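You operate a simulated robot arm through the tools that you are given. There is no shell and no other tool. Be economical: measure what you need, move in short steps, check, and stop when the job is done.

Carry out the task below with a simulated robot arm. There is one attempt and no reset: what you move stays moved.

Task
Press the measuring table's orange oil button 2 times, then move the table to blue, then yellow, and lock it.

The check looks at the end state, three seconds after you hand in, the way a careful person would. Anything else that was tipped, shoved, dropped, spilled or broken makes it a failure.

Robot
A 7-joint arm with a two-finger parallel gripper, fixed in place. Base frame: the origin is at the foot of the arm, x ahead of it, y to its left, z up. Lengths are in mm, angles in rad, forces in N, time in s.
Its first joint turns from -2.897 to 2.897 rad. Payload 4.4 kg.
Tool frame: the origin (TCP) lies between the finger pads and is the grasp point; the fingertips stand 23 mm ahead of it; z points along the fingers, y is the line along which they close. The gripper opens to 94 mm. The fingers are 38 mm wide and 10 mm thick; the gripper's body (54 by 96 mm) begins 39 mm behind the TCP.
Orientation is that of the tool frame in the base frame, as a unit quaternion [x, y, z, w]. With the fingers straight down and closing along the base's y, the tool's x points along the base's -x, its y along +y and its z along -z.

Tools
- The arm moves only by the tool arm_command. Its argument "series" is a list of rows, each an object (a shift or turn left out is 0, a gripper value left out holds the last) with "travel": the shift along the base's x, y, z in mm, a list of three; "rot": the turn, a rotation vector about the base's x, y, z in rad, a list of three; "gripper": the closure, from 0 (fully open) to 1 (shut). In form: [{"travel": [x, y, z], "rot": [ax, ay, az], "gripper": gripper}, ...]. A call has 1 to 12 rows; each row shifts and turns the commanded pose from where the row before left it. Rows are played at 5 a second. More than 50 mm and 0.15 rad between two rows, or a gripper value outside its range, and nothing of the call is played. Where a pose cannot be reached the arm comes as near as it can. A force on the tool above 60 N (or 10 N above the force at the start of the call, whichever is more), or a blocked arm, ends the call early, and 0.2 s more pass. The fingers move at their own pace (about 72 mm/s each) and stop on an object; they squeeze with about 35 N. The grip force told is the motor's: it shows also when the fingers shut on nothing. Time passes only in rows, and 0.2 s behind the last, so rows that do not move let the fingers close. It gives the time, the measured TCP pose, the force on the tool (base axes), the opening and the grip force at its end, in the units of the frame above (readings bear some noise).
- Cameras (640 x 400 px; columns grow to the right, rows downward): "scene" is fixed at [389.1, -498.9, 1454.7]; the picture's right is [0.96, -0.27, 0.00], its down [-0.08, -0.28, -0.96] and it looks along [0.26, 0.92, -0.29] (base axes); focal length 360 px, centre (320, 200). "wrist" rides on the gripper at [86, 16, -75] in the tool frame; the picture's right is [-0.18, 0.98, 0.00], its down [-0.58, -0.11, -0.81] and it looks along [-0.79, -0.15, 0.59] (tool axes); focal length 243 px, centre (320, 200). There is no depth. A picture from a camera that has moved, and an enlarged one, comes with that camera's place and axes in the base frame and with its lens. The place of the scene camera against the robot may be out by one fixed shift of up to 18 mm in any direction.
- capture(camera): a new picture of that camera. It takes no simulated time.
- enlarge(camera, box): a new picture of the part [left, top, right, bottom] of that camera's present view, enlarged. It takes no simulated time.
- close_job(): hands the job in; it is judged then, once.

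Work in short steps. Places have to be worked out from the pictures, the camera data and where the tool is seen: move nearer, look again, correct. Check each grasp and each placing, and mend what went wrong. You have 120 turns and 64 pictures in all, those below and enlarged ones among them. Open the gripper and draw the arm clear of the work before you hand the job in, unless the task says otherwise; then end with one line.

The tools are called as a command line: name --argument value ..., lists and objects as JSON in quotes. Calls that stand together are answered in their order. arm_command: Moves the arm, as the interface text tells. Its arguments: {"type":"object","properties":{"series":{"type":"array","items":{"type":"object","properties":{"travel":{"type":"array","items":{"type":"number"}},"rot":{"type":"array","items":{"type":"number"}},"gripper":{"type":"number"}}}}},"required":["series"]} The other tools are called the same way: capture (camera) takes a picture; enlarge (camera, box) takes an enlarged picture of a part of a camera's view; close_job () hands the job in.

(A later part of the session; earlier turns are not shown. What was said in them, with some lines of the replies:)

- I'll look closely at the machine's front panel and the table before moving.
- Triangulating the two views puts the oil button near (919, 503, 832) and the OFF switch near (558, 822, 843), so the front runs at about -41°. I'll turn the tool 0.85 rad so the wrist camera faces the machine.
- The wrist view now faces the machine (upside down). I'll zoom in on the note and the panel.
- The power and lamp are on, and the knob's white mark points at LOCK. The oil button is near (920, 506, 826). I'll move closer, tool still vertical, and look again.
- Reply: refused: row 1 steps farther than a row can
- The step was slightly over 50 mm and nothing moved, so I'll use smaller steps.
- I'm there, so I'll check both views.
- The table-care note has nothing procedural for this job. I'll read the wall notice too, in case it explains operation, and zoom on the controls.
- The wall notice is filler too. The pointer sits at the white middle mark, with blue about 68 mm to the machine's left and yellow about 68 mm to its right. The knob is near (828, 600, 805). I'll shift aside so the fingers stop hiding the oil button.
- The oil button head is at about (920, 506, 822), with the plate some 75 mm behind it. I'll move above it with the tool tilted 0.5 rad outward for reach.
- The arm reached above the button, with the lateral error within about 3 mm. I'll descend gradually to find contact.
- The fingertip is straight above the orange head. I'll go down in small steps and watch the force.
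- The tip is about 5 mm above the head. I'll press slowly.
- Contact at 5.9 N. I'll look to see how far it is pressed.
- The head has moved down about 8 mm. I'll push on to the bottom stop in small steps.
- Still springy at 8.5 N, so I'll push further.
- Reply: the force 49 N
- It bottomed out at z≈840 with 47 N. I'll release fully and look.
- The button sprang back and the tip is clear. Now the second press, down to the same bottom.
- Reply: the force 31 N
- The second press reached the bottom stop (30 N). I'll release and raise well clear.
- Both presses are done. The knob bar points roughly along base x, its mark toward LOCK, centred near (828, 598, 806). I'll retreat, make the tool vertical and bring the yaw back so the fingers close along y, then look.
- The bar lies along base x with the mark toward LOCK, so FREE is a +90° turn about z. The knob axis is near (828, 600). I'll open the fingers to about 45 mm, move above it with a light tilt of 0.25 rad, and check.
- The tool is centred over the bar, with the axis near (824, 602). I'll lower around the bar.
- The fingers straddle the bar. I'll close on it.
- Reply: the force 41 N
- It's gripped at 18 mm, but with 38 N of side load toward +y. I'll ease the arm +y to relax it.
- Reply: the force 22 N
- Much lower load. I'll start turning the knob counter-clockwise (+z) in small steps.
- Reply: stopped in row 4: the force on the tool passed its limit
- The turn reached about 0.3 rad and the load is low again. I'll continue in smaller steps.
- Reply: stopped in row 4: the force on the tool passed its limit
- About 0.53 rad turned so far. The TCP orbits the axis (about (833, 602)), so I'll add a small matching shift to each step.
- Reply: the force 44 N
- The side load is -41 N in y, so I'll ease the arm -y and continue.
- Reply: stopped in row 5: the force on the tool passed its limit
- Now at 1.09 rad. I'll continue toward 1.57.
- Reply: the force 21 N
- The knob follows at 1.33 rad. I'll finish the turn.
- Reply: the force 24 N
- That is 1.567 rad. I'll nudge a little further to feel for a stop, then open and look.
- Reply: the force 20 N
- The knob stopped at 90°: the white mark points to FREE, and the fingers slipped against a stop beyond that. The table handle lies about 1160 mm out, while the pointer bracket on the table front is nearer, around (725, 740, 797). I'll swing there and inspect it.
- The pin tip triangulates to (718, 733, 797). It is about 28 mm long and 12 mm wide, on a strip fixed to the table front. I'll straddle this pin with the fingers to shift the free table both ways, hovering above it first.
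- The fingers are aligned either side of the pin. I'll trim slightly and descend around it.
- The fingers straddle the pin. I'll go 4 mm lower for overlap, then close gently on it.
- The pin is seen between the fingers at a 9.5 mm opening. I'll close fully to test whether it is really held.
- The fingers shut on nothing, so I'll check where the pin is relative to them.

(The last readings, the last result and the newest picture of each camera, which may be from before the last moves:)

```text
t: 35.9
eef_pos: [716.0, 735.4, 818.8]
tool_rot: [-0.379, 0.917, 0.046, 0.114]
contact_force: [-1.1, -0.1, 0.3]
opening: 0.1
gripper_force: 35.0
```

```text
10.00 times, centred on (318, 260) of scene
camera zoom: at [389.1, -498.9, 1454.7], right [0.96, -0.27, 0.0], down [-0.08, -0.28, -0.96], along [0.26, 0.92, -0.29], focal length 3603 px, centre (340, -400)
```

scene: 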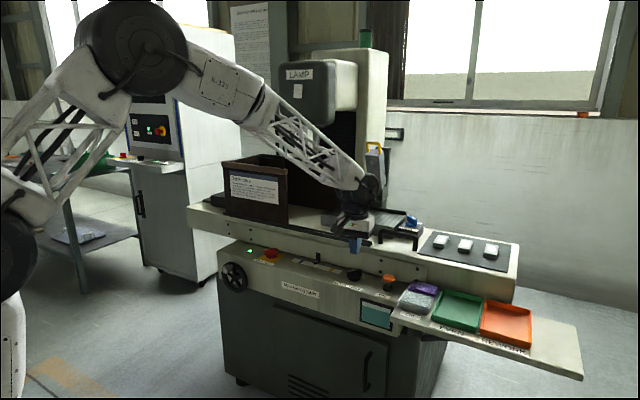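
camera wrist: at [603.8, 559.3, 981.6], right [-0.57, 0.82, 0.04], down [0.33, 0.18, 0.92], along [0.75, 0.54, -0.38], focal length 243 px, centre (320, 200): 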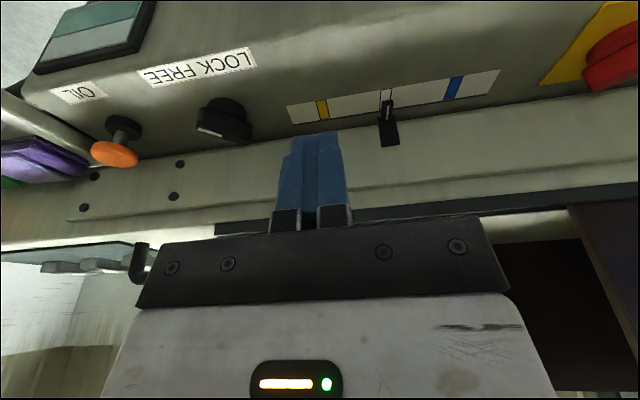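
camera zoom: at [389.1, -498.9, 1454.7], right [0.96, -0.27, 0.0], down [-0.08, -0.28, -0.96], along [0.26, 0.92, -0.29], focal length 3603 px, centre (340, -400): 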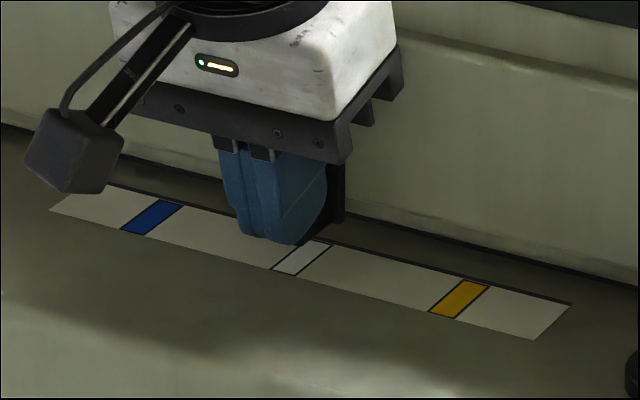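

The pin passed between the fingers without any force, so it is only a marker and can't be pushed. The U-handle on the table is the likely grip. I'll back up and go look at it.

arm_command --series '[{"travel": [0, 0, 45]}, {"travel": [0, 0, 45]}, {"travel": [24.3, -30.7, 18]}, {"travel": [24.3, -30.7, 18]}, {"travel": [24.3, -30.7, 18]}, {"travel": [24.3, -30.7, 18]}, {"travel": [24.3, -30.7, 18]}, {"travel": [24.3, -30.7, 18]}, {}]'

capture --camera "wrist"

```text
t: 37.9
eef_pos: [863.1, 547.9, 1015.6]
tool_rot: [-0.38, 0.917, 0.045, 0.115]
contact_force: [-0.3, -0.5, 0.4]
opening: 0.3
gripper_force: 34.6
```

```text
20 pictures are left
camera wrist: at [779.8, 488.2, 1067.4], right [-0.57, 0.82, 0.04], down [0.33, 0.18, 0.92], along [0.75, 0.54, -0.38], focal length 243 px, centre (320, 200)
```

wrist: 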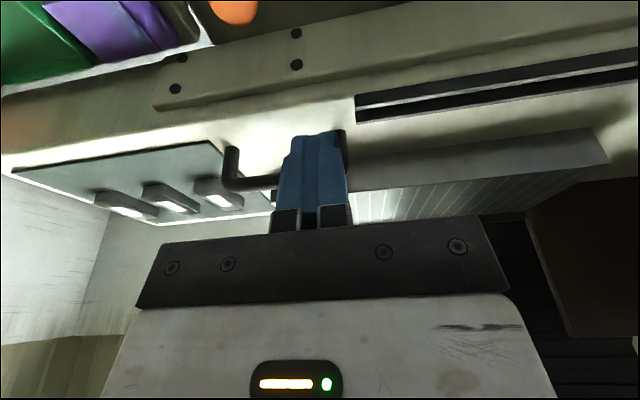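

The handle legs stand at about (946, 639) and (1036, 547) on the 899 top, with the bar at z≈938. I'll grip the bar near its left leg, closing across it. First I'll untilt and yaw -90°.

arm_command --series '[{"travel": [0, 0, 15], "rot": [-0.086, 0.086, 0]}, {"travel": [0, 0, 15], "rot": [-0.086, 0.086, 0]}, {"rot": [0, 0, -0.148]}, {"rot": [0, 0, -0.148]}, {"rot": [0, 0, -0.148]}, {"rot": [0, 0, -0.148]}, {"rot": [0, 0, -0.148]}, {"rot": [0, 0, -0.148]}, {"rot": [0, 0, -0.148]}, {"rot": [0, 0, -0.148]}, {"rot": [0, 0, -0.148]}, {"rot": [0, 0, -0.148]}]'

arm_command --series '[{"travel": [0, 0, 0], "rot": [0, 0, -0.09], "gripper": 0.55}, {"travel": [13.4, 7.2, 0], "rot": [0.085, -0.085, 0]}, {"travel": [13.4, 7.2, 0], "rot": [0.085, -0.085, 0]}, {"travel": [13.4, 7.2, 0], "rot": [0.085, -0.085, 0]}, {"travel": [13.4, 7.2, 0], "rot": [0.085, -0.085, 0]}, {"travel": [13.4, 7.2, 0], "rot": [0.085, -0.085, 0]}, {}]'

capture --camera "wrist"

enlarge --camera "scene" --box '[330, 180, 458, 260]'

```text
t: 40.5
eef_pos: [863.0, 551.0, 1047.3]
tool_rot: [0.341, 0.94, -0.003, 0.002]
contact_force: [-0.1, -0.2, 0.9]
opening: 0.0
gripper_force: 35.3
```

```text
t: 42.1
eef_pos: [930.9, 585.2, 1047.1]
tool_rot: [0.367, 0.882, 0.272, 0.115]
contact_force: [0.3, 0.1, 0.6]
opening: 42.3
gripper_force: 0.0
```

```text
19 pictures are left
camera wrist: at [848.3, 627.1, 1117.4], right [0.7, 0.44, 0.55], down [0.02, -0.79, 0.61], along [0.71, -0.42, -0.57], focal length 243 px, centre (320, 200)
```

wrist: 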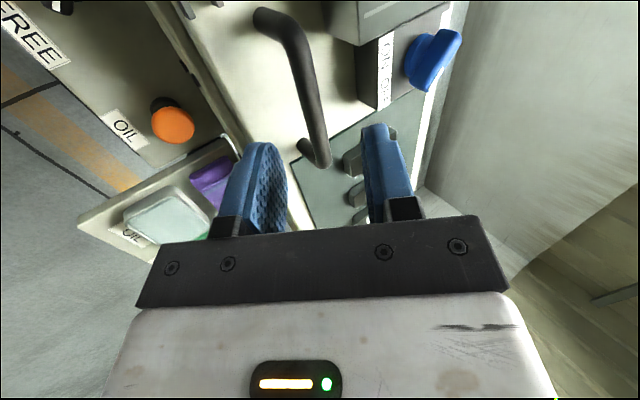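

```text
5.00 times, centred on (394, 220) of scene
camera zoom: at [389.1, -498.9, 1454.7], right [0.96, -0.27, 0.0], down [-0.08, -0.28, -0.96], along [0.26, 0.92, -0.29], focal length 1802 px, centre (-50, 100)
```

zoom: 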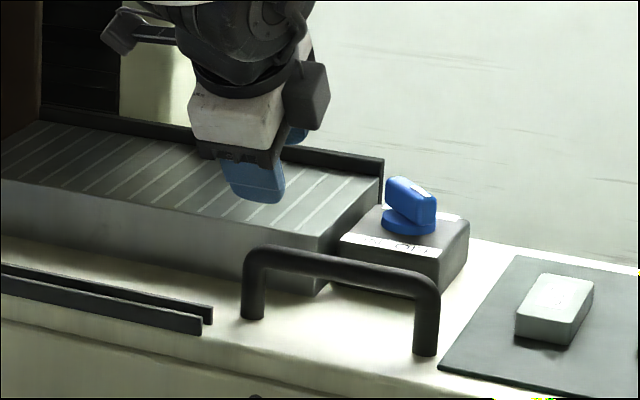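

Good view: the bar is near n≈1124, z≈940, as expected. I'll approach along the tool axis and check before the final bit.

arm_command --series '[{"travel": [2, 1.3, -35]}, {"travel": [8, 8, -16.5]}, {"travel": [8, 8, -16.5]}, {}]'

capture --camera "wrist"

```text
t: 43.1
eef_pos: [947.4, 601.3, 978.7]
tool_rot: [0.366, 0.883, 0.27, 0.114]
contact_force: [-0.5, 0.5, -0.2]
opening: 42.6
gripper_force: 0.1
```

```text
17 pictures are left
camera wrist: at [866.0, 643.2, 1048.3], right [0.7, 0.44, 0.55], down [0.02, -0.79, 0.61], along [0.71, -0.42, -0.57], focal length 243 px, centre (320, 200)
```

wrist: 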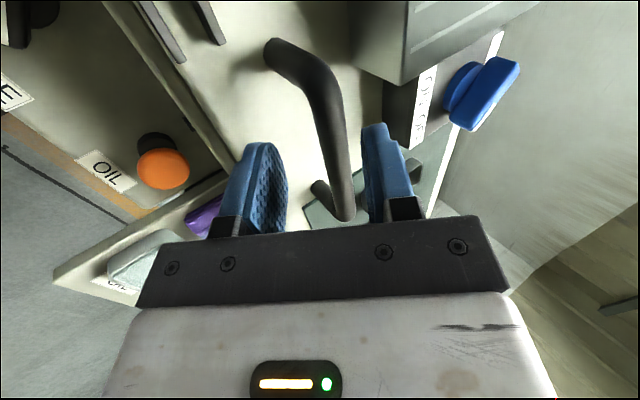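

The bar is about 3 mm off-centre toward the far finger. I'll correct that and finish the approach.

arm_command --series '[{"travel": [7, 7, -10]}, {"travel": [6, 6, -11]}, {"travel": [5, 5, -10]}, {}]'

capture --camera "wrist"

```text
t: 44.1
eef_pos: [965.3, 620.0, 949.0]
tool_rot: [0.367, 0.883, 0.271, 0.114]
contact_force: [-0.7, -1.1, 0.2]
opening: 42.4
gripper_force: 0.1
```

```text
16 pictures are left
camera wrist: at [884.5, 662.1, 1018.7], right [0.7, 0.44, 0.55], down [0.02, -0.79, 0.61], along [0.71, -0.42, -0.57], focal length 243 px, centre (320, 200)
```

wrist: 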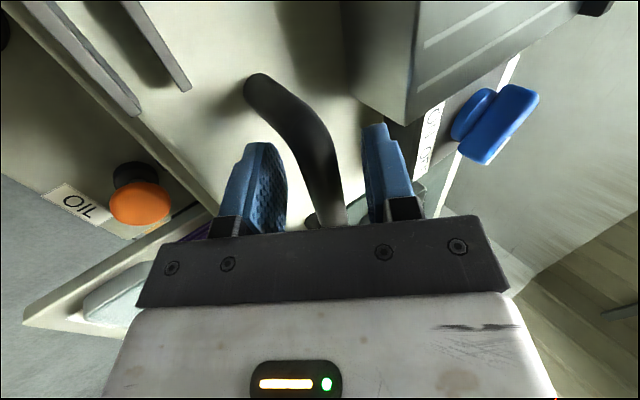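

The bar is between the pads, with the left leg just outside. I'll close on it.

arm_command --series '[{"gripper": 0.75}, {"gripper": 1}, {}, {}]'

```text
t: 45.1
eef_pos: [964.8, 620.9, 949.0]
tool_rot: [0.365, 0.883, 0.272, 0.114]
contact_force: [17.1, 24.6, -12.5]
opening: 17.7
gripper_force: 45.0
```

It's held at 17.7 mm. I'll relieve the cross load slightly, then try sliding -u by 10 mm.

arm_command --series '[{"travel": [1, 1.2, -0.8]}, {}, {"travel": [-2.8, 2.8, 0]}, {"travel": [-2.8, 2.8, 0]}, {"travel": [-1.4, 1.4, 0]}, {}]'

enlarge --camera "scene" --box '[270, 220, 366, 280]'

```text
t: 46.5
eef_pos: [958.5, 628.1, 948.1]
tool_rot: [0.366, 0.883, 0.271, 0.115]
contact_force: [-32.3, -33.5, 7.1]
opening: 18.1
gripper_force: 44.8
```

```text
6.67 times, centred on (318, 250) of scene
camera zoom: at [389.1, -498.9, 1454.7], right [0.96, -0.27, 0.0], down [-0.08, -0.28, -0.96], along [0.26, 0.92, -0.29], focal length 2402 px, centre (333, -133)
```

zoom: 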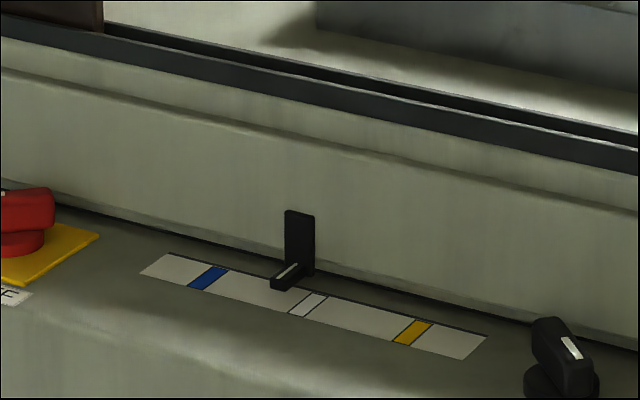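

The table slides: the pointer moved left with the handle. I'll continue -u in steps, relieving the cross load.

arm_command --series '[{"travel": [-1, -1, 0]}, {"travel": [-4, 4, 0]}, {"travel": [-4, 4, 0]}, {"travel": [-4, 4, 0]}, {"travel": [-4, 4, 0]}, {}]'

```text
t: 47.9
eef_pos: [942.2, 643.9, 948.0]
tool_rot: [0.366, 0.882, 0.272, 0.114]
contact_force: [12.7, 24.9, -1.2]
opening: 18.2
gripper_force: 45.4
```

The force is moderate, and about 33 mm has been moved in total. I'll go about 27 mm further, then compare pointer and blue.

arm_command --series '[{"travel": [-3.4, 4.4, 0]}, {"travel": [-4, 4, 0]}, {"travel": [-4, 4, 0]}, {"travel": [-4, 4, 0]}, {"travel": [-3.5, 3.5, 0]}, {}]'

enlarge --camera "scene" --box '[270, 230, 350, 280]'

```text
t: 49.3
eef_pos: [923.7, 664.6, 948.0]
tool_rot: [0.366, 0.883, 0.271, 0.115]
contact_force: [-9.7, -1.9, 14.6]
opening: 18.0
gripper_force: 45.1
```

```text
8.00 times, centred on (310, 255) of scene
camera zoom: at [389.1, -498.9, 1454.7], right [0.96, -0.27, 0.0], down [-0.08, -0.28, -0.96], along [0.26, 0.92, -0.29], focal length 2883 px, centre (400, -240)
```

zoom: 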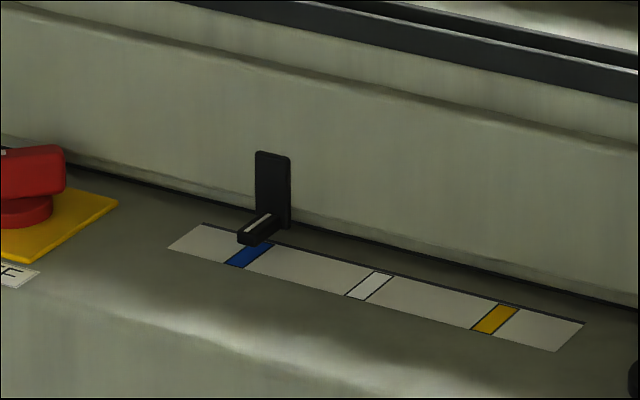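

The pointer is about 4 mm short of the blue centre. I'll move 4.5 mm more and check at higher zoom.

arm_command --series '[{"travel": [-1.6, 1.6, 0]}, {"travel": [-1.6, 1.6, 0]}, {}, {}]'

enlarge --camera "scene" --box '[285, 240, 325, 265]'

```text
t: 50.3
eef_pos: [920.9, 666.4, 948.4]
tool_rot: [0.366, 0.883, 0.27, 0.114]
contact_force: [-13.8, -5.3, 20.7]
opening: 17.9
gripper_force: 45.0
```

```text
16.00 times, centred on (305, 252) of scene
camera zoom: at [389.1, -498.9, 1454.7], right [0.96, -0.27, 0.0], down [-0.08, -0.28, -0.96], along [0.26, 0.92, -0.29], focal length 5765 px, centre (560, -640)
```

zoom: 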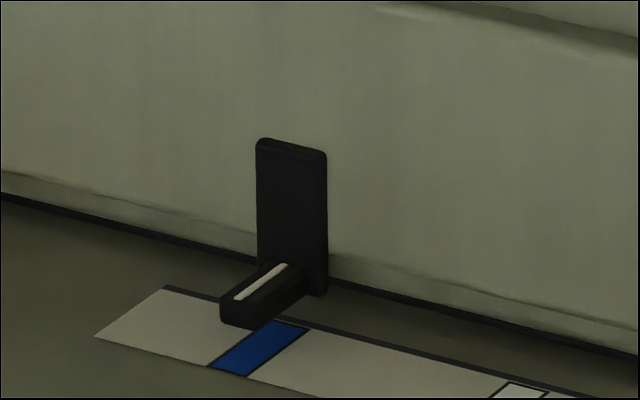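

The pointer is over blue within a few mm. I'll dwell here, and also slightly further left and back, so that blue is clearly visited.

arm_command --series '[{}, {}, {}, {"travel": [-1.2, 1.2, 0]}, {}, {}, {}, {"travel": [-1, 1, 0]}, {}, {}, {}, {}]'

```text
t: 52.9
eef_pos: [919.2, 669.3, 947.9]
tool_rot: [0.366, 0.883, 0.271, 0.115]
contact_force: [5.2, 17.6, 15.6]
opening: 18.1
gripper_force: 45.4
```

That is 66.9 mm from start, which matches the measured mark spacing. Now I'll slide +u toward yellow, about 134 mm in total.

arm_command --series '[{}, {"travel": [4, -4, 0]}, {"travel": [4, -4, 0]}, {"travel": [4, -4, 0]}, {"travel": [4, -4, 0]}, {"travel": [4, -4, 0]}, {"travel": [4, -4, 0]}, {"travel": [4, -4, 0]}, {"travel": [4, -4, 0]}, {}]'

```text
t: 55.1
eef_pos: [951.6, 637.3, 949.9]
tool_rot: [0.367, 0.882, 0.271, 0.115]
contact_force: [-7.3, -11.0, 11.9]
opening: 17.9
gripper_force: 45.0
```

Moving smoothly, so I'll continue.

arm_command --series '[{"travel": [4, -4, -0.5]}, {"travel": [4, -4, -0.5]}, {"travel": [4, -4, 0]}, {"travel": [4, -4, 0]}, {"travel": [4, -4, 0]}, {"travel": [4, -4, 0]}, {"travel": [4, -4, 0]}, {"travel": [4, -4, 0]}, {"travel": [4, -4, 0]}, {"travel": [4, -4, 0]}, {}]'

```text
t: 57.5
eef_pos: [991.0, 597.7, 948.1]
tool_rot: [0.366, 0.883, 0.271, 0.115]
contact_force: [8.8, -3.4, 15.3]
opening: 17.7
gripper_force: 45.3
```

32 mm to go. I'll move 30 mm and then look.

arm_command --series '[{"travel": [4, -4, 0]}, {"travel": [4, -4, 0]}, {"travel": [4, -4, 0]}, {"travel": [4, -4, 0]}, {"travel": [4, -4, 0]}, {"travel": [1.5, -1.5, 0]}, {}, {}]'

enlarge --camera "scene" --box '[305, 245, 353, 275]'

```text
t: 59.3
eef_pos: [1012.4, 576.0, 946.6]
tool_rot: [0.366, 0.883, 0.272, 0.115]
contact_force: [12.2, 20.2, 11.3]
opening: 17.8
gripper_force: 45.1
```

```text
13.33 times, centred on (329, 260) of scene
camera zoom: at [389.1, -498.9, 1454.7], right [0.96, -0.27, 0.0], down [-0.08, -0.28, -0.96], along [0.26, 0.92, -0.29], focal length 4804 px, centre (200, -600)
```

zoom: 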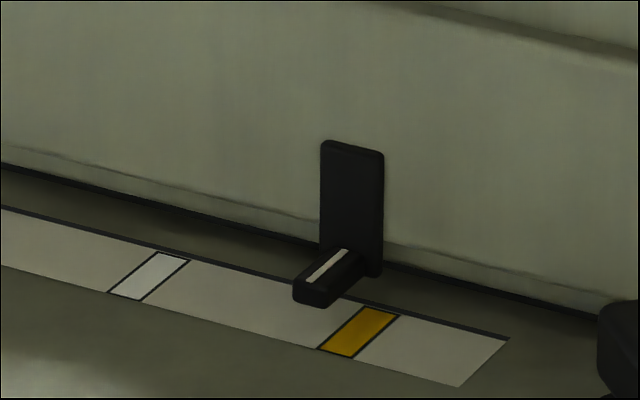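

The pointer is still about 8–10 mm short of yellow. I'll move 8 mm more and check.

arm_command --series '[{"travel": [2, -2, 0]}, {"travel": [2, -2, 0]}, {"travel": [1.7, -1.7, 0]}, {}, {}]'

enlarge --camera "scene" --box '[305, 245, 353, 275]'

```text
t: 60.5
eef_pos: [1018.2, 570.9, 948.1]
tool_rot: [0.367, 0.882, 0.272, 0.115]
contact_force: [20.6, 18.7, 13.7]
opening: 17.8
gripper_force: 45.0
```

```text
13.33 times, centred on (329, 260) of scene
camera zoom: at [389.1, -498.9, 1454.7], right [0.96, -0.27, 0.0], down [-0.08, -0.28, -0.96], along [0.26, 0.92, -0.29], focal length 4804 px, centre (200, -600)
```

zoom: 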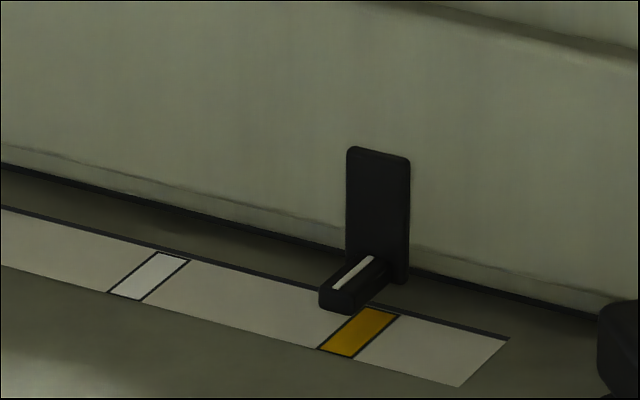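

The offset of the pointer to yellow now matches its initial offset to white. I'll open, back out along the tool axis, and verify with the wrist camera.

arm_command --series '[{"gripper": 0.75}, {"gripper": 0.55}, {}, {"travel": [-8, -8, 16.5]}, {"travel": [-8, -8, 16.5]}, {"travel": [-8, -8, 16.5]}, {"travel": [-8, -8, 16.5]}, {"travel": [-10, -10, 30]}, {}]'

```text
t: 62.5
eef_pos: [976.5, 528.7, 1043.8]
tool_rot: [0.367, 0.883, 0.271, 0.115]
contact_force: [-0.4, 0.8, 0.5]
opening: 42.2
gripper_force: 0.0
```

Released cleanly. I'll return to the panel: untilt, yaw +90°, and stop above the pointer at yellow.

arm_command --series '[{"travel": [-25, 6, 5], "rot": [-0.085, 0.085, 0], "gripper": 1}, {"travel": [-25, 6, 5], "rot": [-0.085, 0.085, 0]}, {"travel": [-25, 6, 0], "rot": [-0.085, 0.085, 0]}, {"travel": [-25, 6, 0], "rot": [-0.085, 0.085, 0]}, {"travel": [-25, 6, 0], "rot": [-0.085, 0.085, 0]}, {"travel": [-20, 5, 0], "rot": [0, 0, 0.148]}, {"travel": [-20, 5, 0], "rot": [0, 0, 0.148]}, {"travel": [-20, 5, 0], "rot": [0, 0, 0.148]}, {"travel": [-20, 5, 0], "rot": [0, 0, 0.148]}, {"travel": [-20, 5, 0], "rot": [0, 0, 0.148]}, {"travel": [-20, 5, 0], "rot": [0, 0, 0.148]}]'

arm_command --series '[{"travel": [-4, 1, -10], "rot": [0, 0, 0.14]}, {"travel": [-4, 1, -20], "rot": [0, 0, 0.14]}, {"travel": [-4, 1, -20], "rot": [0, 0, 0.14]}, {"travel": [-4, 1, -20], "rot": [0, 0, 0.14]}, {"travel": [-4, 1, -20], "rot": [0, 0, 0.123]}, {"travel": [0, 0, -15], "rot": [0.088, -0.088, 0]}, {"travel": [0, 0, -15], "rot": [0.088, -0.088, 0]}, {}]'

capture --camera "wrist"

```text
t: 64.9
eef_pos: [731.0, 589.5, 1051.5]
tool_rot: [-0.052, 0.999, -0.002, 0.002]
contact_force: [0.0, 0.4, 0.7]
opening: 0.3
gripper_force: 35.4
```

```text
t: 66.7
eef_pos: [712.1, 594.3, 932.7]
tool_rot: [-0.379, 0.916, 0.047, 0.119]
contact_force: [0.5, -1.3, 0.4]
opening: 0.2
gripper_force: 34.5
```

```text
10 pictures are left
camera wrist: at [628.2, 533.2, 982.5], right [-0.57, 0.82, 0.04], down [0.33, 0.18, 0.93], along [0.75, 0.54, -0.37], focal length 243 px, centre (320, 200)
```

wrist: 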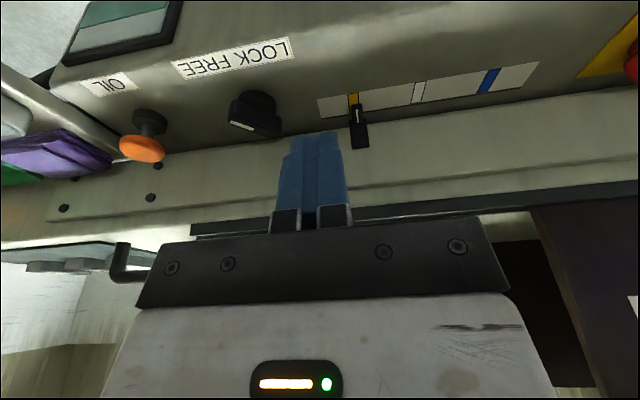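

enlarge --camera "wrist" --box '[310, 70, 406, 130]'

```text
6.67 times, centred on (358, 100) of wrist
camera zoom: at [628.2, 533.2, 982.5], right [-0.57, 0.82, 0.04], down [0.33, 0.18, 0.93], along [0.75, 0.54, -0.37], focal length 1618 px, centre (67, 867)
```

zoom: 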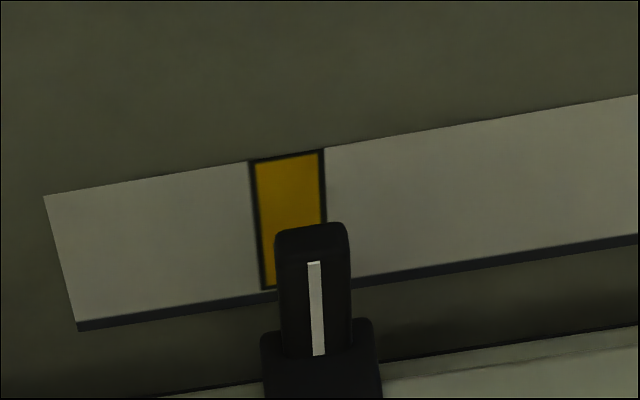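

The pointer line is on yellow, but about 2 mm left of its centre. I'll regrip the handle and nudge it right by that amount, retracing the known path.

arm_command --series '[{"travel": [4, -1, 25], "rot": [-0.088, 0.088, 0]}, {"travel": [4, -1, 25], "rot": [-0.088, 0.088, 0]}, {"travel": [4, -1, 25], "rot": [0, 0, -0.14]}, {"travel": [4, -1, 25], "rot": [0, 0, -0.14]}, {"travel": [4, -1, 20], "rot": [0, 0, -0.14]}, {"travel": [20, -5, 0], "rot": [0, 0, -0.14]}, {"travel": [20, -5, 0], "rot": [0, 0, -0.123]}, {"travel": [20, -5, 0], "rot": [0, 0, -0.148]}, {"travel": [20, -5, 0], "rot": [0, 0, -0.148]}, {"travel": [20, -5, 0], "rot": [0, 0, -0.148]}, {"travel": [20, -5, 0], "rot": [0, 0, -0.148]}, {"travel": [0, 0, 0], "rot": [0, 0, -0.148]}]'

arm_command --series '[{"travel": [20, -5, 0], "rot": [0, 0, -0.148], "gripper": 0.55}, {"travel": [21, -6, 0], "rot": [0.085, -0.085, 0]}, {"travel": [21, -6, 0], "rot": [0.085, -0.085, 0]}, {"travel": [21, -6, 0], "rot": [0.085, -0.085, 0]}, {"travel": [21, -6, 0], "rot": [0.085, -0.085, 0]}, {"travel": [21, -6, 0], "rot": [0.085, -0.085, 0]}, {}]'

```text
t: 69.3
eef_pos: [850.2, 558.0, 1052.5]
tool_rot: [0.314, 0.949, -0.003, 0.002]
contact_force: [-0.5, -0.6, -0.1]
opening: 0.0
gripper_force: 35.2
```

```text
t: 70.9
eef_pos: [975.8, 522.6, 1052.4]
tool_rot: [0.367, 0.882, 0.272, 0.115]
contact_force: [0.0, -0.8, -0.6]
opening: 42.2
gripper_force: 0.0
```

The orientation matches. I'll re-approach the handle along the same path.

arm_command --series '[{"travel": [0.7, 6.1, -8.6]}, {"travel": [10, 10, -30]}, {"travel": [8, 8, -16.5]}, {"travel": [8, 8, -16.5]}, {"travel": [8, 8, -16.5]}, {"travel": [7.5, 7.5, -15.5]}, {}]'

capture --camera "wrist"

```text
t: 72.5
eef_pos: [1017.9, 571.4, 950.1]
tool_rot: [0.366, 0.883, 0.27, 0.114]
contact_force: [-0.8, -0.3, 0.3]
opening: 42.3
gripper_force: 0.0
```

```text
8 pictures are left
camera wrist: at [937.0, 612.6, 1019.3], right [0.7, 0.44, 0.55], down [0.02, -0.79, 0.61], along [0.71, -0.42, -0.57], focal length 243 px, centre (320, 200)
```

wrist: 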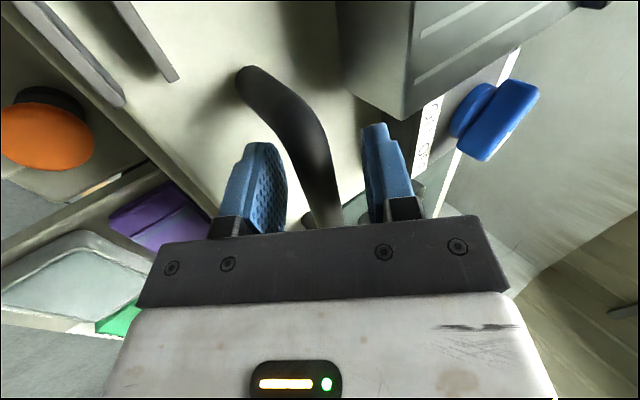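

The bar is centred between the pads again. I'll close and nudge +u about 2.3 mm.

arm_command --series '[{"gripper": 0.75}, {"gripper": 1}, {}, {}, {"travel": [0.8, -0.8, 0]}, {"travel": [0.9, -0.9, 0]}, {}, {}]'

enlarge --camera "scene" --box '[305, 245, 353, 275]'

```text
t: 74.3
eef_pos: [1018.5, 570.0, 948.6]
tool_rot: [0.367, 0.883, 0.271, 0.114]
contact_force: [-42.8, -35.3, -15.1]
opening: 17.7
gripper_force: 45.0
```

```text
13.33 times, centred on (329, 260) of scene
camera zoom: at [389.1, -498.9, 1454.7], right [0.96, -0.27, 0.0], down [-0.08, -0.28, -0.96], along [0.26, 0.92, -0.29], focal length 4804 px, centre (200, -600)
```

zoom: 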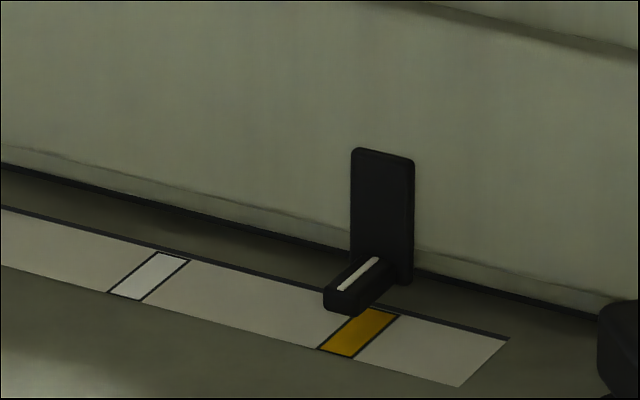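

It moved about 1.6 mm. I'll add a final 0.7 mm, relax the cross load, release and back out.

arm_command --series '[{"travel": [-0.2, -1.2, 0]}, {}, {}, {"gripper": 0.75}, {"gripper": 0.55}, {}, {"travel": [-8, -8, 16.5]}, {"travel": [-8, -8, 16.5]}, {"travel": [-8, -8, 16.5]}, {"travel": [-8, -8, 16.5]}, {"travel": [-10, -10, 30]}, {}]'

arm_command --series '[{"travel": [-25, 6, 5], "rot": [-0.085, 0.085, 0], "gripper": 1}, {"travel": [-25, 6, 5], "rot": [-0.085, 0.085, 0]}, {"travel": [-25, 6, 0], "rot": [-0.085, 0.085, 0]}, {"travel": [-25, 6, 0], "rot": [-0.085, 0.085, 0]}, {"travel": [-25, 6, 0], "rot": [-0.085, 0.085, 0]}, {"travel": [-20, 5, 0], "rot": [0, 0, 0.148]}, {"travel": [-20, 5, 0], "rot": [0, 0, 0.148]}, {"travel": [-20, 5, 0], "rot": [0, 0, 0.148]}, {"travel": [-20, 5, 0], "rot": [0, 0, 0.148]}, {"travel": [-20, 5, 0], "rot": [0, 0, 0.148]}, {"travel": [-20, 5, 0], "rot": [0, 0, 0.148]}]'

arm_command --series '[{"travel": [-4, 1, -10], "rot": [0, 0, 0.14]}, {"travel": [-4, 1, -20], "rot": [0, 0, 0.14]}, {"travel": [-4, 1, -20], "rot": [0, 0, 0.14]}, {"travel": [-4, 1, -20], "rot": [0, 0, 0.14]}, {"travel": [-4, 1, -20], "rot": [0, 0, 0.123]}, {"travel": [0, 0, -15], "rot": [0.088, -0.088, 0]}, {"travel": [0, 0, -15], "rot": [0.088, -0.088, 0]}, {}]'

enlarge --camera "wrist" --box '[310, 70, 406, 130]'

```text
t: 76.9
eef_pos: [977.1, 526.6, 1044.8]
tool_rot: [0.366, 0.883, 0.271, 0.115]
contact_force: [-0.7, 0.9, -0.3]
opening: 42.2
gripper_force: 0.0
```

```text
t: 79.3
eef_pos: [731.7, 583.5, 1055.1]
tool_rot: [-0.052, 0.999, -0.003, 0.002]
contact_force: [-0.3, 0.0, -0.2]
opening: 0.3
gripper_force: 35.1
```

```text
t: 81.1
eef_pos: [712.2, 589.7, 934.7]
tool_rot: [-0.379, 0.917, 0.047, 0.118]
contact_force: [-0.5, -0.1, 0.5]
opening: 0.0
gripper_force: 34.7
```

```text
6.67 times, centred on (358, 100) of wrist
camera zoom: at [628.6, 529.0, 984.7], right [-0.57, 0.82, 0.04], down [0.33, 0.18, 0.93], along [0.75, 0.54, -0.37], focal length 1618 px, centre (67, 867)
```

zoom: 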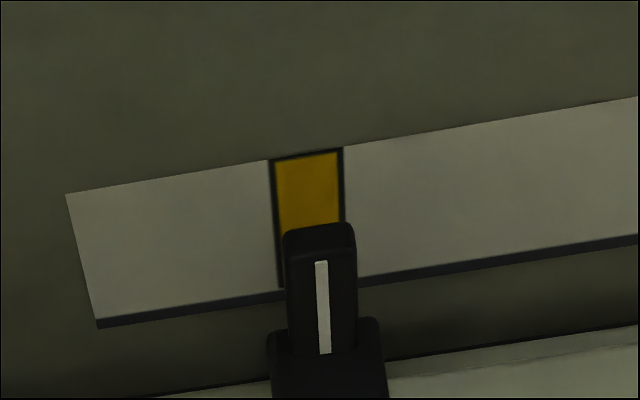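

The pointer is now centred on yellow (within about 0.6 mm). Next I'll lock: yaw to +1.57 and hover above the knob with the fingers open.

arm_command --series '[{"travel": [20.5, 0.8, 0], "rot": [0, 0, 0.131], "gripper": 0.52}, {"travel": [20.5, 0.8, 0], "rot": [0, 0, 0.131]}, {"travel": [20.5, 0.8, 0], "rot": [0, 0, 0.131]}, {"travel": [20.5, 0.8, 0], "rot": [0, 0, 0.131]}, {"travel": [20.5, 0.8, 0], "rot": [0, 0, 0.131]}, {"travel": [20.5, 0.8, 0], "rot": [0, 0, 0.131]}, {"travel": [0, 0, -30]}, {"travel": [0, 0, -20]}, {}]'

capture --camera "wrist"

```text
t: 83.1
eef_pos: [836.6, 596.2, 885.6]
tool_rot: [0.702, -0.701, -0.087, -0.091]
contact_force: [0.6, -0.2, 0.9]
opening: 45.1
gripper_force: 0.1
```

```text
5 pictures are left
camera wrist: at [820.4, 493.8, 935.8], right [-0.98, 0.18, 0.04], down [0.1, 0.36, 0.93], along [0.15, 0.92, -0.37], focal length 243 px, centre (320, 200)
```

wrist: 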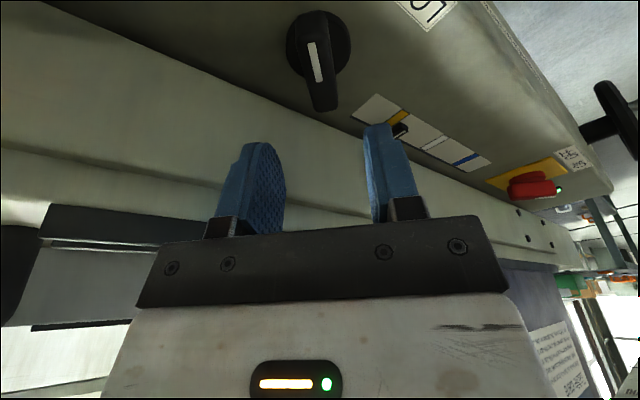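

The knob bar sits centred at x≈834.5. I'll descend around it and grip.

arm_command --series '[{"travel": [-1, -1, -20]}, {"travel": [-0.8, -1, -18]}, {"travel": [0, 0, -10]}, {"travel": [0, 0, -4]}, {}, {"gripper": 0.75}, {"gripper": 1}, {}, {}]'

```text
t: 85.1
eef_pos: [834.1, 593.9, 833.1]
tool_rot: [-0.701, 0.702, 0.088, 0.091]
contact_force: [39.5, 9.4, -12.2]
opening: 17.9
gripper_force: 45.1
```

It's gripped at 17.9 mm. I'll ease +x, then turn clockwise back toward LOCK.

arm_command --series '[{"travel": [1.5, 0, 0]}, {"travel": [-0.7, -0.2, 0], "rot": [0, 0, -0.08]}, {"travel": [-0.7, -0.2, 0], "rot": [0, 0, -0.08]}, {"travel": [-0.7, -0.2, 0], "rot": [0, 0, -0.08]}, {}]'

```text
t: 86.3
eef_pos: [833.6, 594.5, 832.6]
tool_rot: [-0.612, 0.78, 0.076, 0.102]
contact_force: [10.5, 32.9, -3.5]
opening: 17.8
gripper_force: 44.6
```

The turn is going well. The load is +y, so I'll ease that way and continue.

arm_command --series '[{"travel": [0.5, 1.5, 0]}, {"travel": [-0.7, 0.2, 0], "rot": [0, 0, -0.08]}, {"travel": [-0.7, 0.2, 0], "rot": [0, 0, -0.08]}, {"travel": [-0.7, 0.3, 0], "rot": [0, 0, -0.08]}, {}]'

```text
t: 87.5
eef_pos: [830.8, 595.2, 833.8]
tool_rot: [-0.516, 0.847, 0.064, 0.109]
contact_force: [-33.9, 1.9, 9.3]
opening: 18.0
gripper_force: 45.0
```

Now at 1.09 rad with a -x load. I'll ease -x and continue.

arm_command --series '[{"travel": [-1.5, 0, 0]}, {"travel": [-0.7, 0.3, 0], "rot": [0, 0, -0.08]}, {"travel": [-0.7, 0.3, 0], "rot": [0, 0, -0.08]}, {"travel": [-0.7, 0.3, 0], "rot": [0, 0, -0.08]}, {}]'

arm_command --series '[{"travel": [-0.6, 0.3, 0], "rot": [0, 0, -0.08]}, {"travel": [-0.6, 0.5, 0], "rot": [0, 0, -0.08]}, {"travel": [-0.6, 0.5, 0], "rot": [0, 0, -0.08]}, {}]'

```text
t: 88.7
eef_pos: [828.5, 595.2, 833.6]
tool_rot: [-0.41, 0.903, 0.05, 0.116]
contact_force: [31.3, 16.8, -19.6]
opening: 17.9
gripper_force: 45.0
```

```text
t: 89.7
eef_pos: [827.0, 596.9, 833.1]
tool_rot: [-0.298, 0.946, 0.037, 0.123]
contact_force: [46.0, -0.4, -7.7]
opening: 18.0
gripper_force: 44.8
```

At 0.61 rad with a +x load. I'll ease +x and continue.

arm_command --series '[{"travel": [1.2, 0.5, 0]}, {"travel": [-0.4, 0.7, 0], "rot": [0, 0, -0.08]}, {"travel": [-0.4, 0.7, 0], "rot": [0, 0, -0.08]}, {"travel": [-0.4, 0.7, 0], "rot": [0, 0, -0.08]}, {}]'

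```text
t: 90.9
eef_pos: [825.9, 598.9, 833.7]
tool_rot: [-0.183, 0.975, 0.021, 0.124]
contact_force: [-14.2, -48.9, 22.1]
opening: 18.1
gripper_force: 44.9
```

At 0.37 rad with a -y load. I'll ease -y and finish the turn.

arm_command --series '[{"travel": [-0.3, -1.5, 0]}, {"travel": [-0.5, 0.7, 0], "rot": [0, 0, -0.08]}, {"travel": [-0.5, 0.7, 0], "rot": [0, 0, -0.08]}, {"travel": [-0.5, 0.7, 0], "rot": [0, 0, -0.08]}, {}]'

```text
t: 92.1
eef_pos: [824.2, 599.8, 834.3]
tool_rot: [-0.066, 0.99, 0.007, 0.127]
contact_force: [38.7, 1.5, -2.4]
opening: 17.9
gripper_force: 45.2
```

arm_command --series '[{"travel": [1, 0.2, 0]}, {"travel": [0, 0.7, 0], "rot": [0, 0, -0.07]}, {"travel": [0, 0.7, 0], "rot": [0, 0, -0.07]}, {"rot": [0, 0, -0.05]}, {}]'

```text
t: 93.3
eef_pos: [823.9, 601.9, 833.0]
tool_rot: [0.029, 0.991, -0.006, 0.128]
contact_force: [-8.7, -3.8, 22.7]
opening: 18.5
gripper_force: 44.7
```

The turn reached the stop (the opening grew as the fingers passed it). I'll open, lift and back away, then check.

arm_command --series '[{"gripper": 0.75}, {"gripper": 0.45}, {}, {"travel": [0, 0, 20]}, {"travel": [0, 0, 40]}, {"travel": [-20, -5, 40]}, {"travel": [-40, -10, 25]}, {"travel": [-40, -15, 20]}, {"travel": [-40, -15, 10]}, {"travel": [-40, -15, 0]}, {}]'

enlarge --camera "scene" --box '[280, 230, 408, 310]'

```text
t: 95.7
eef_pos: [646.5, 542.3, 987.4]
tool_rot: [0.029, 0.992, -0.005, 0.126]
contact_force: [-0.5, -0.4, 0.1]
opening: 51.9
gripper_force: 0.1
```

```text
5.00 times, centred on (344, 270) of scene
camera zoom: at [389.1, -498.9, 1454.7], right [0.96, -0.27, 0.0], down [-0.08, -0.28, -0.96], along [0.26, 0.92, -0.29], focal length 1802 px, centre (200, -150)
```

zoom: 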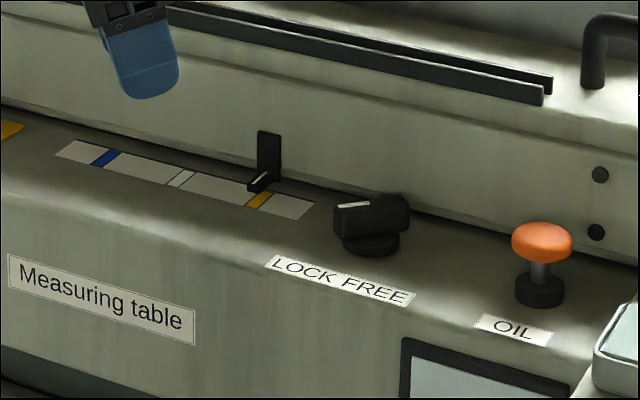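

The knob is back at LOCK and the pointer is on yellow. I'll retreat further with the gripper open and take one overall look.

arm_command --series '[{"travel": [-40, -10, 25], "gripper": 0}, {"travel": [-40, -10, 25]}, {"travel": [-40, -10, 25]}, {"travel": [0, 0, 20]}, {}]'

capture --camera "scene"

```text
t: 96.9
eef_pos: [525.9, 512.9, 1082.7]
tool_rot: [0.027, 0.992, -0.005, 0.126]
contact_force: [-0.3, 0.7, -0.2]
opening: 94.2
gripper_force: 0.1
```

```text
3 pictures are left
```

scene: 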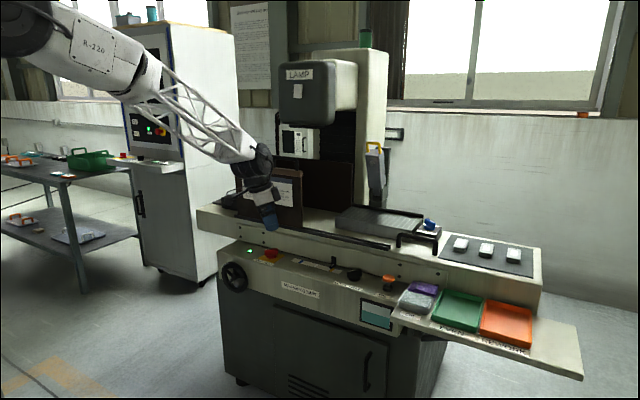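

Everything is in order: the table is at yellow and locked, nothing else is disturbed, and the arm is clear. I'll hand in.

close_job

```text
The job is handed in.
```

I pressed the orange oil button twice, moved the table to blue and then yellow (pointer within about 1 mm of the yellow mark's centre), and turned the knob back to LOCK; on blue I judged the stop from the fixed camera only, so it may have been a few mm off-centre.
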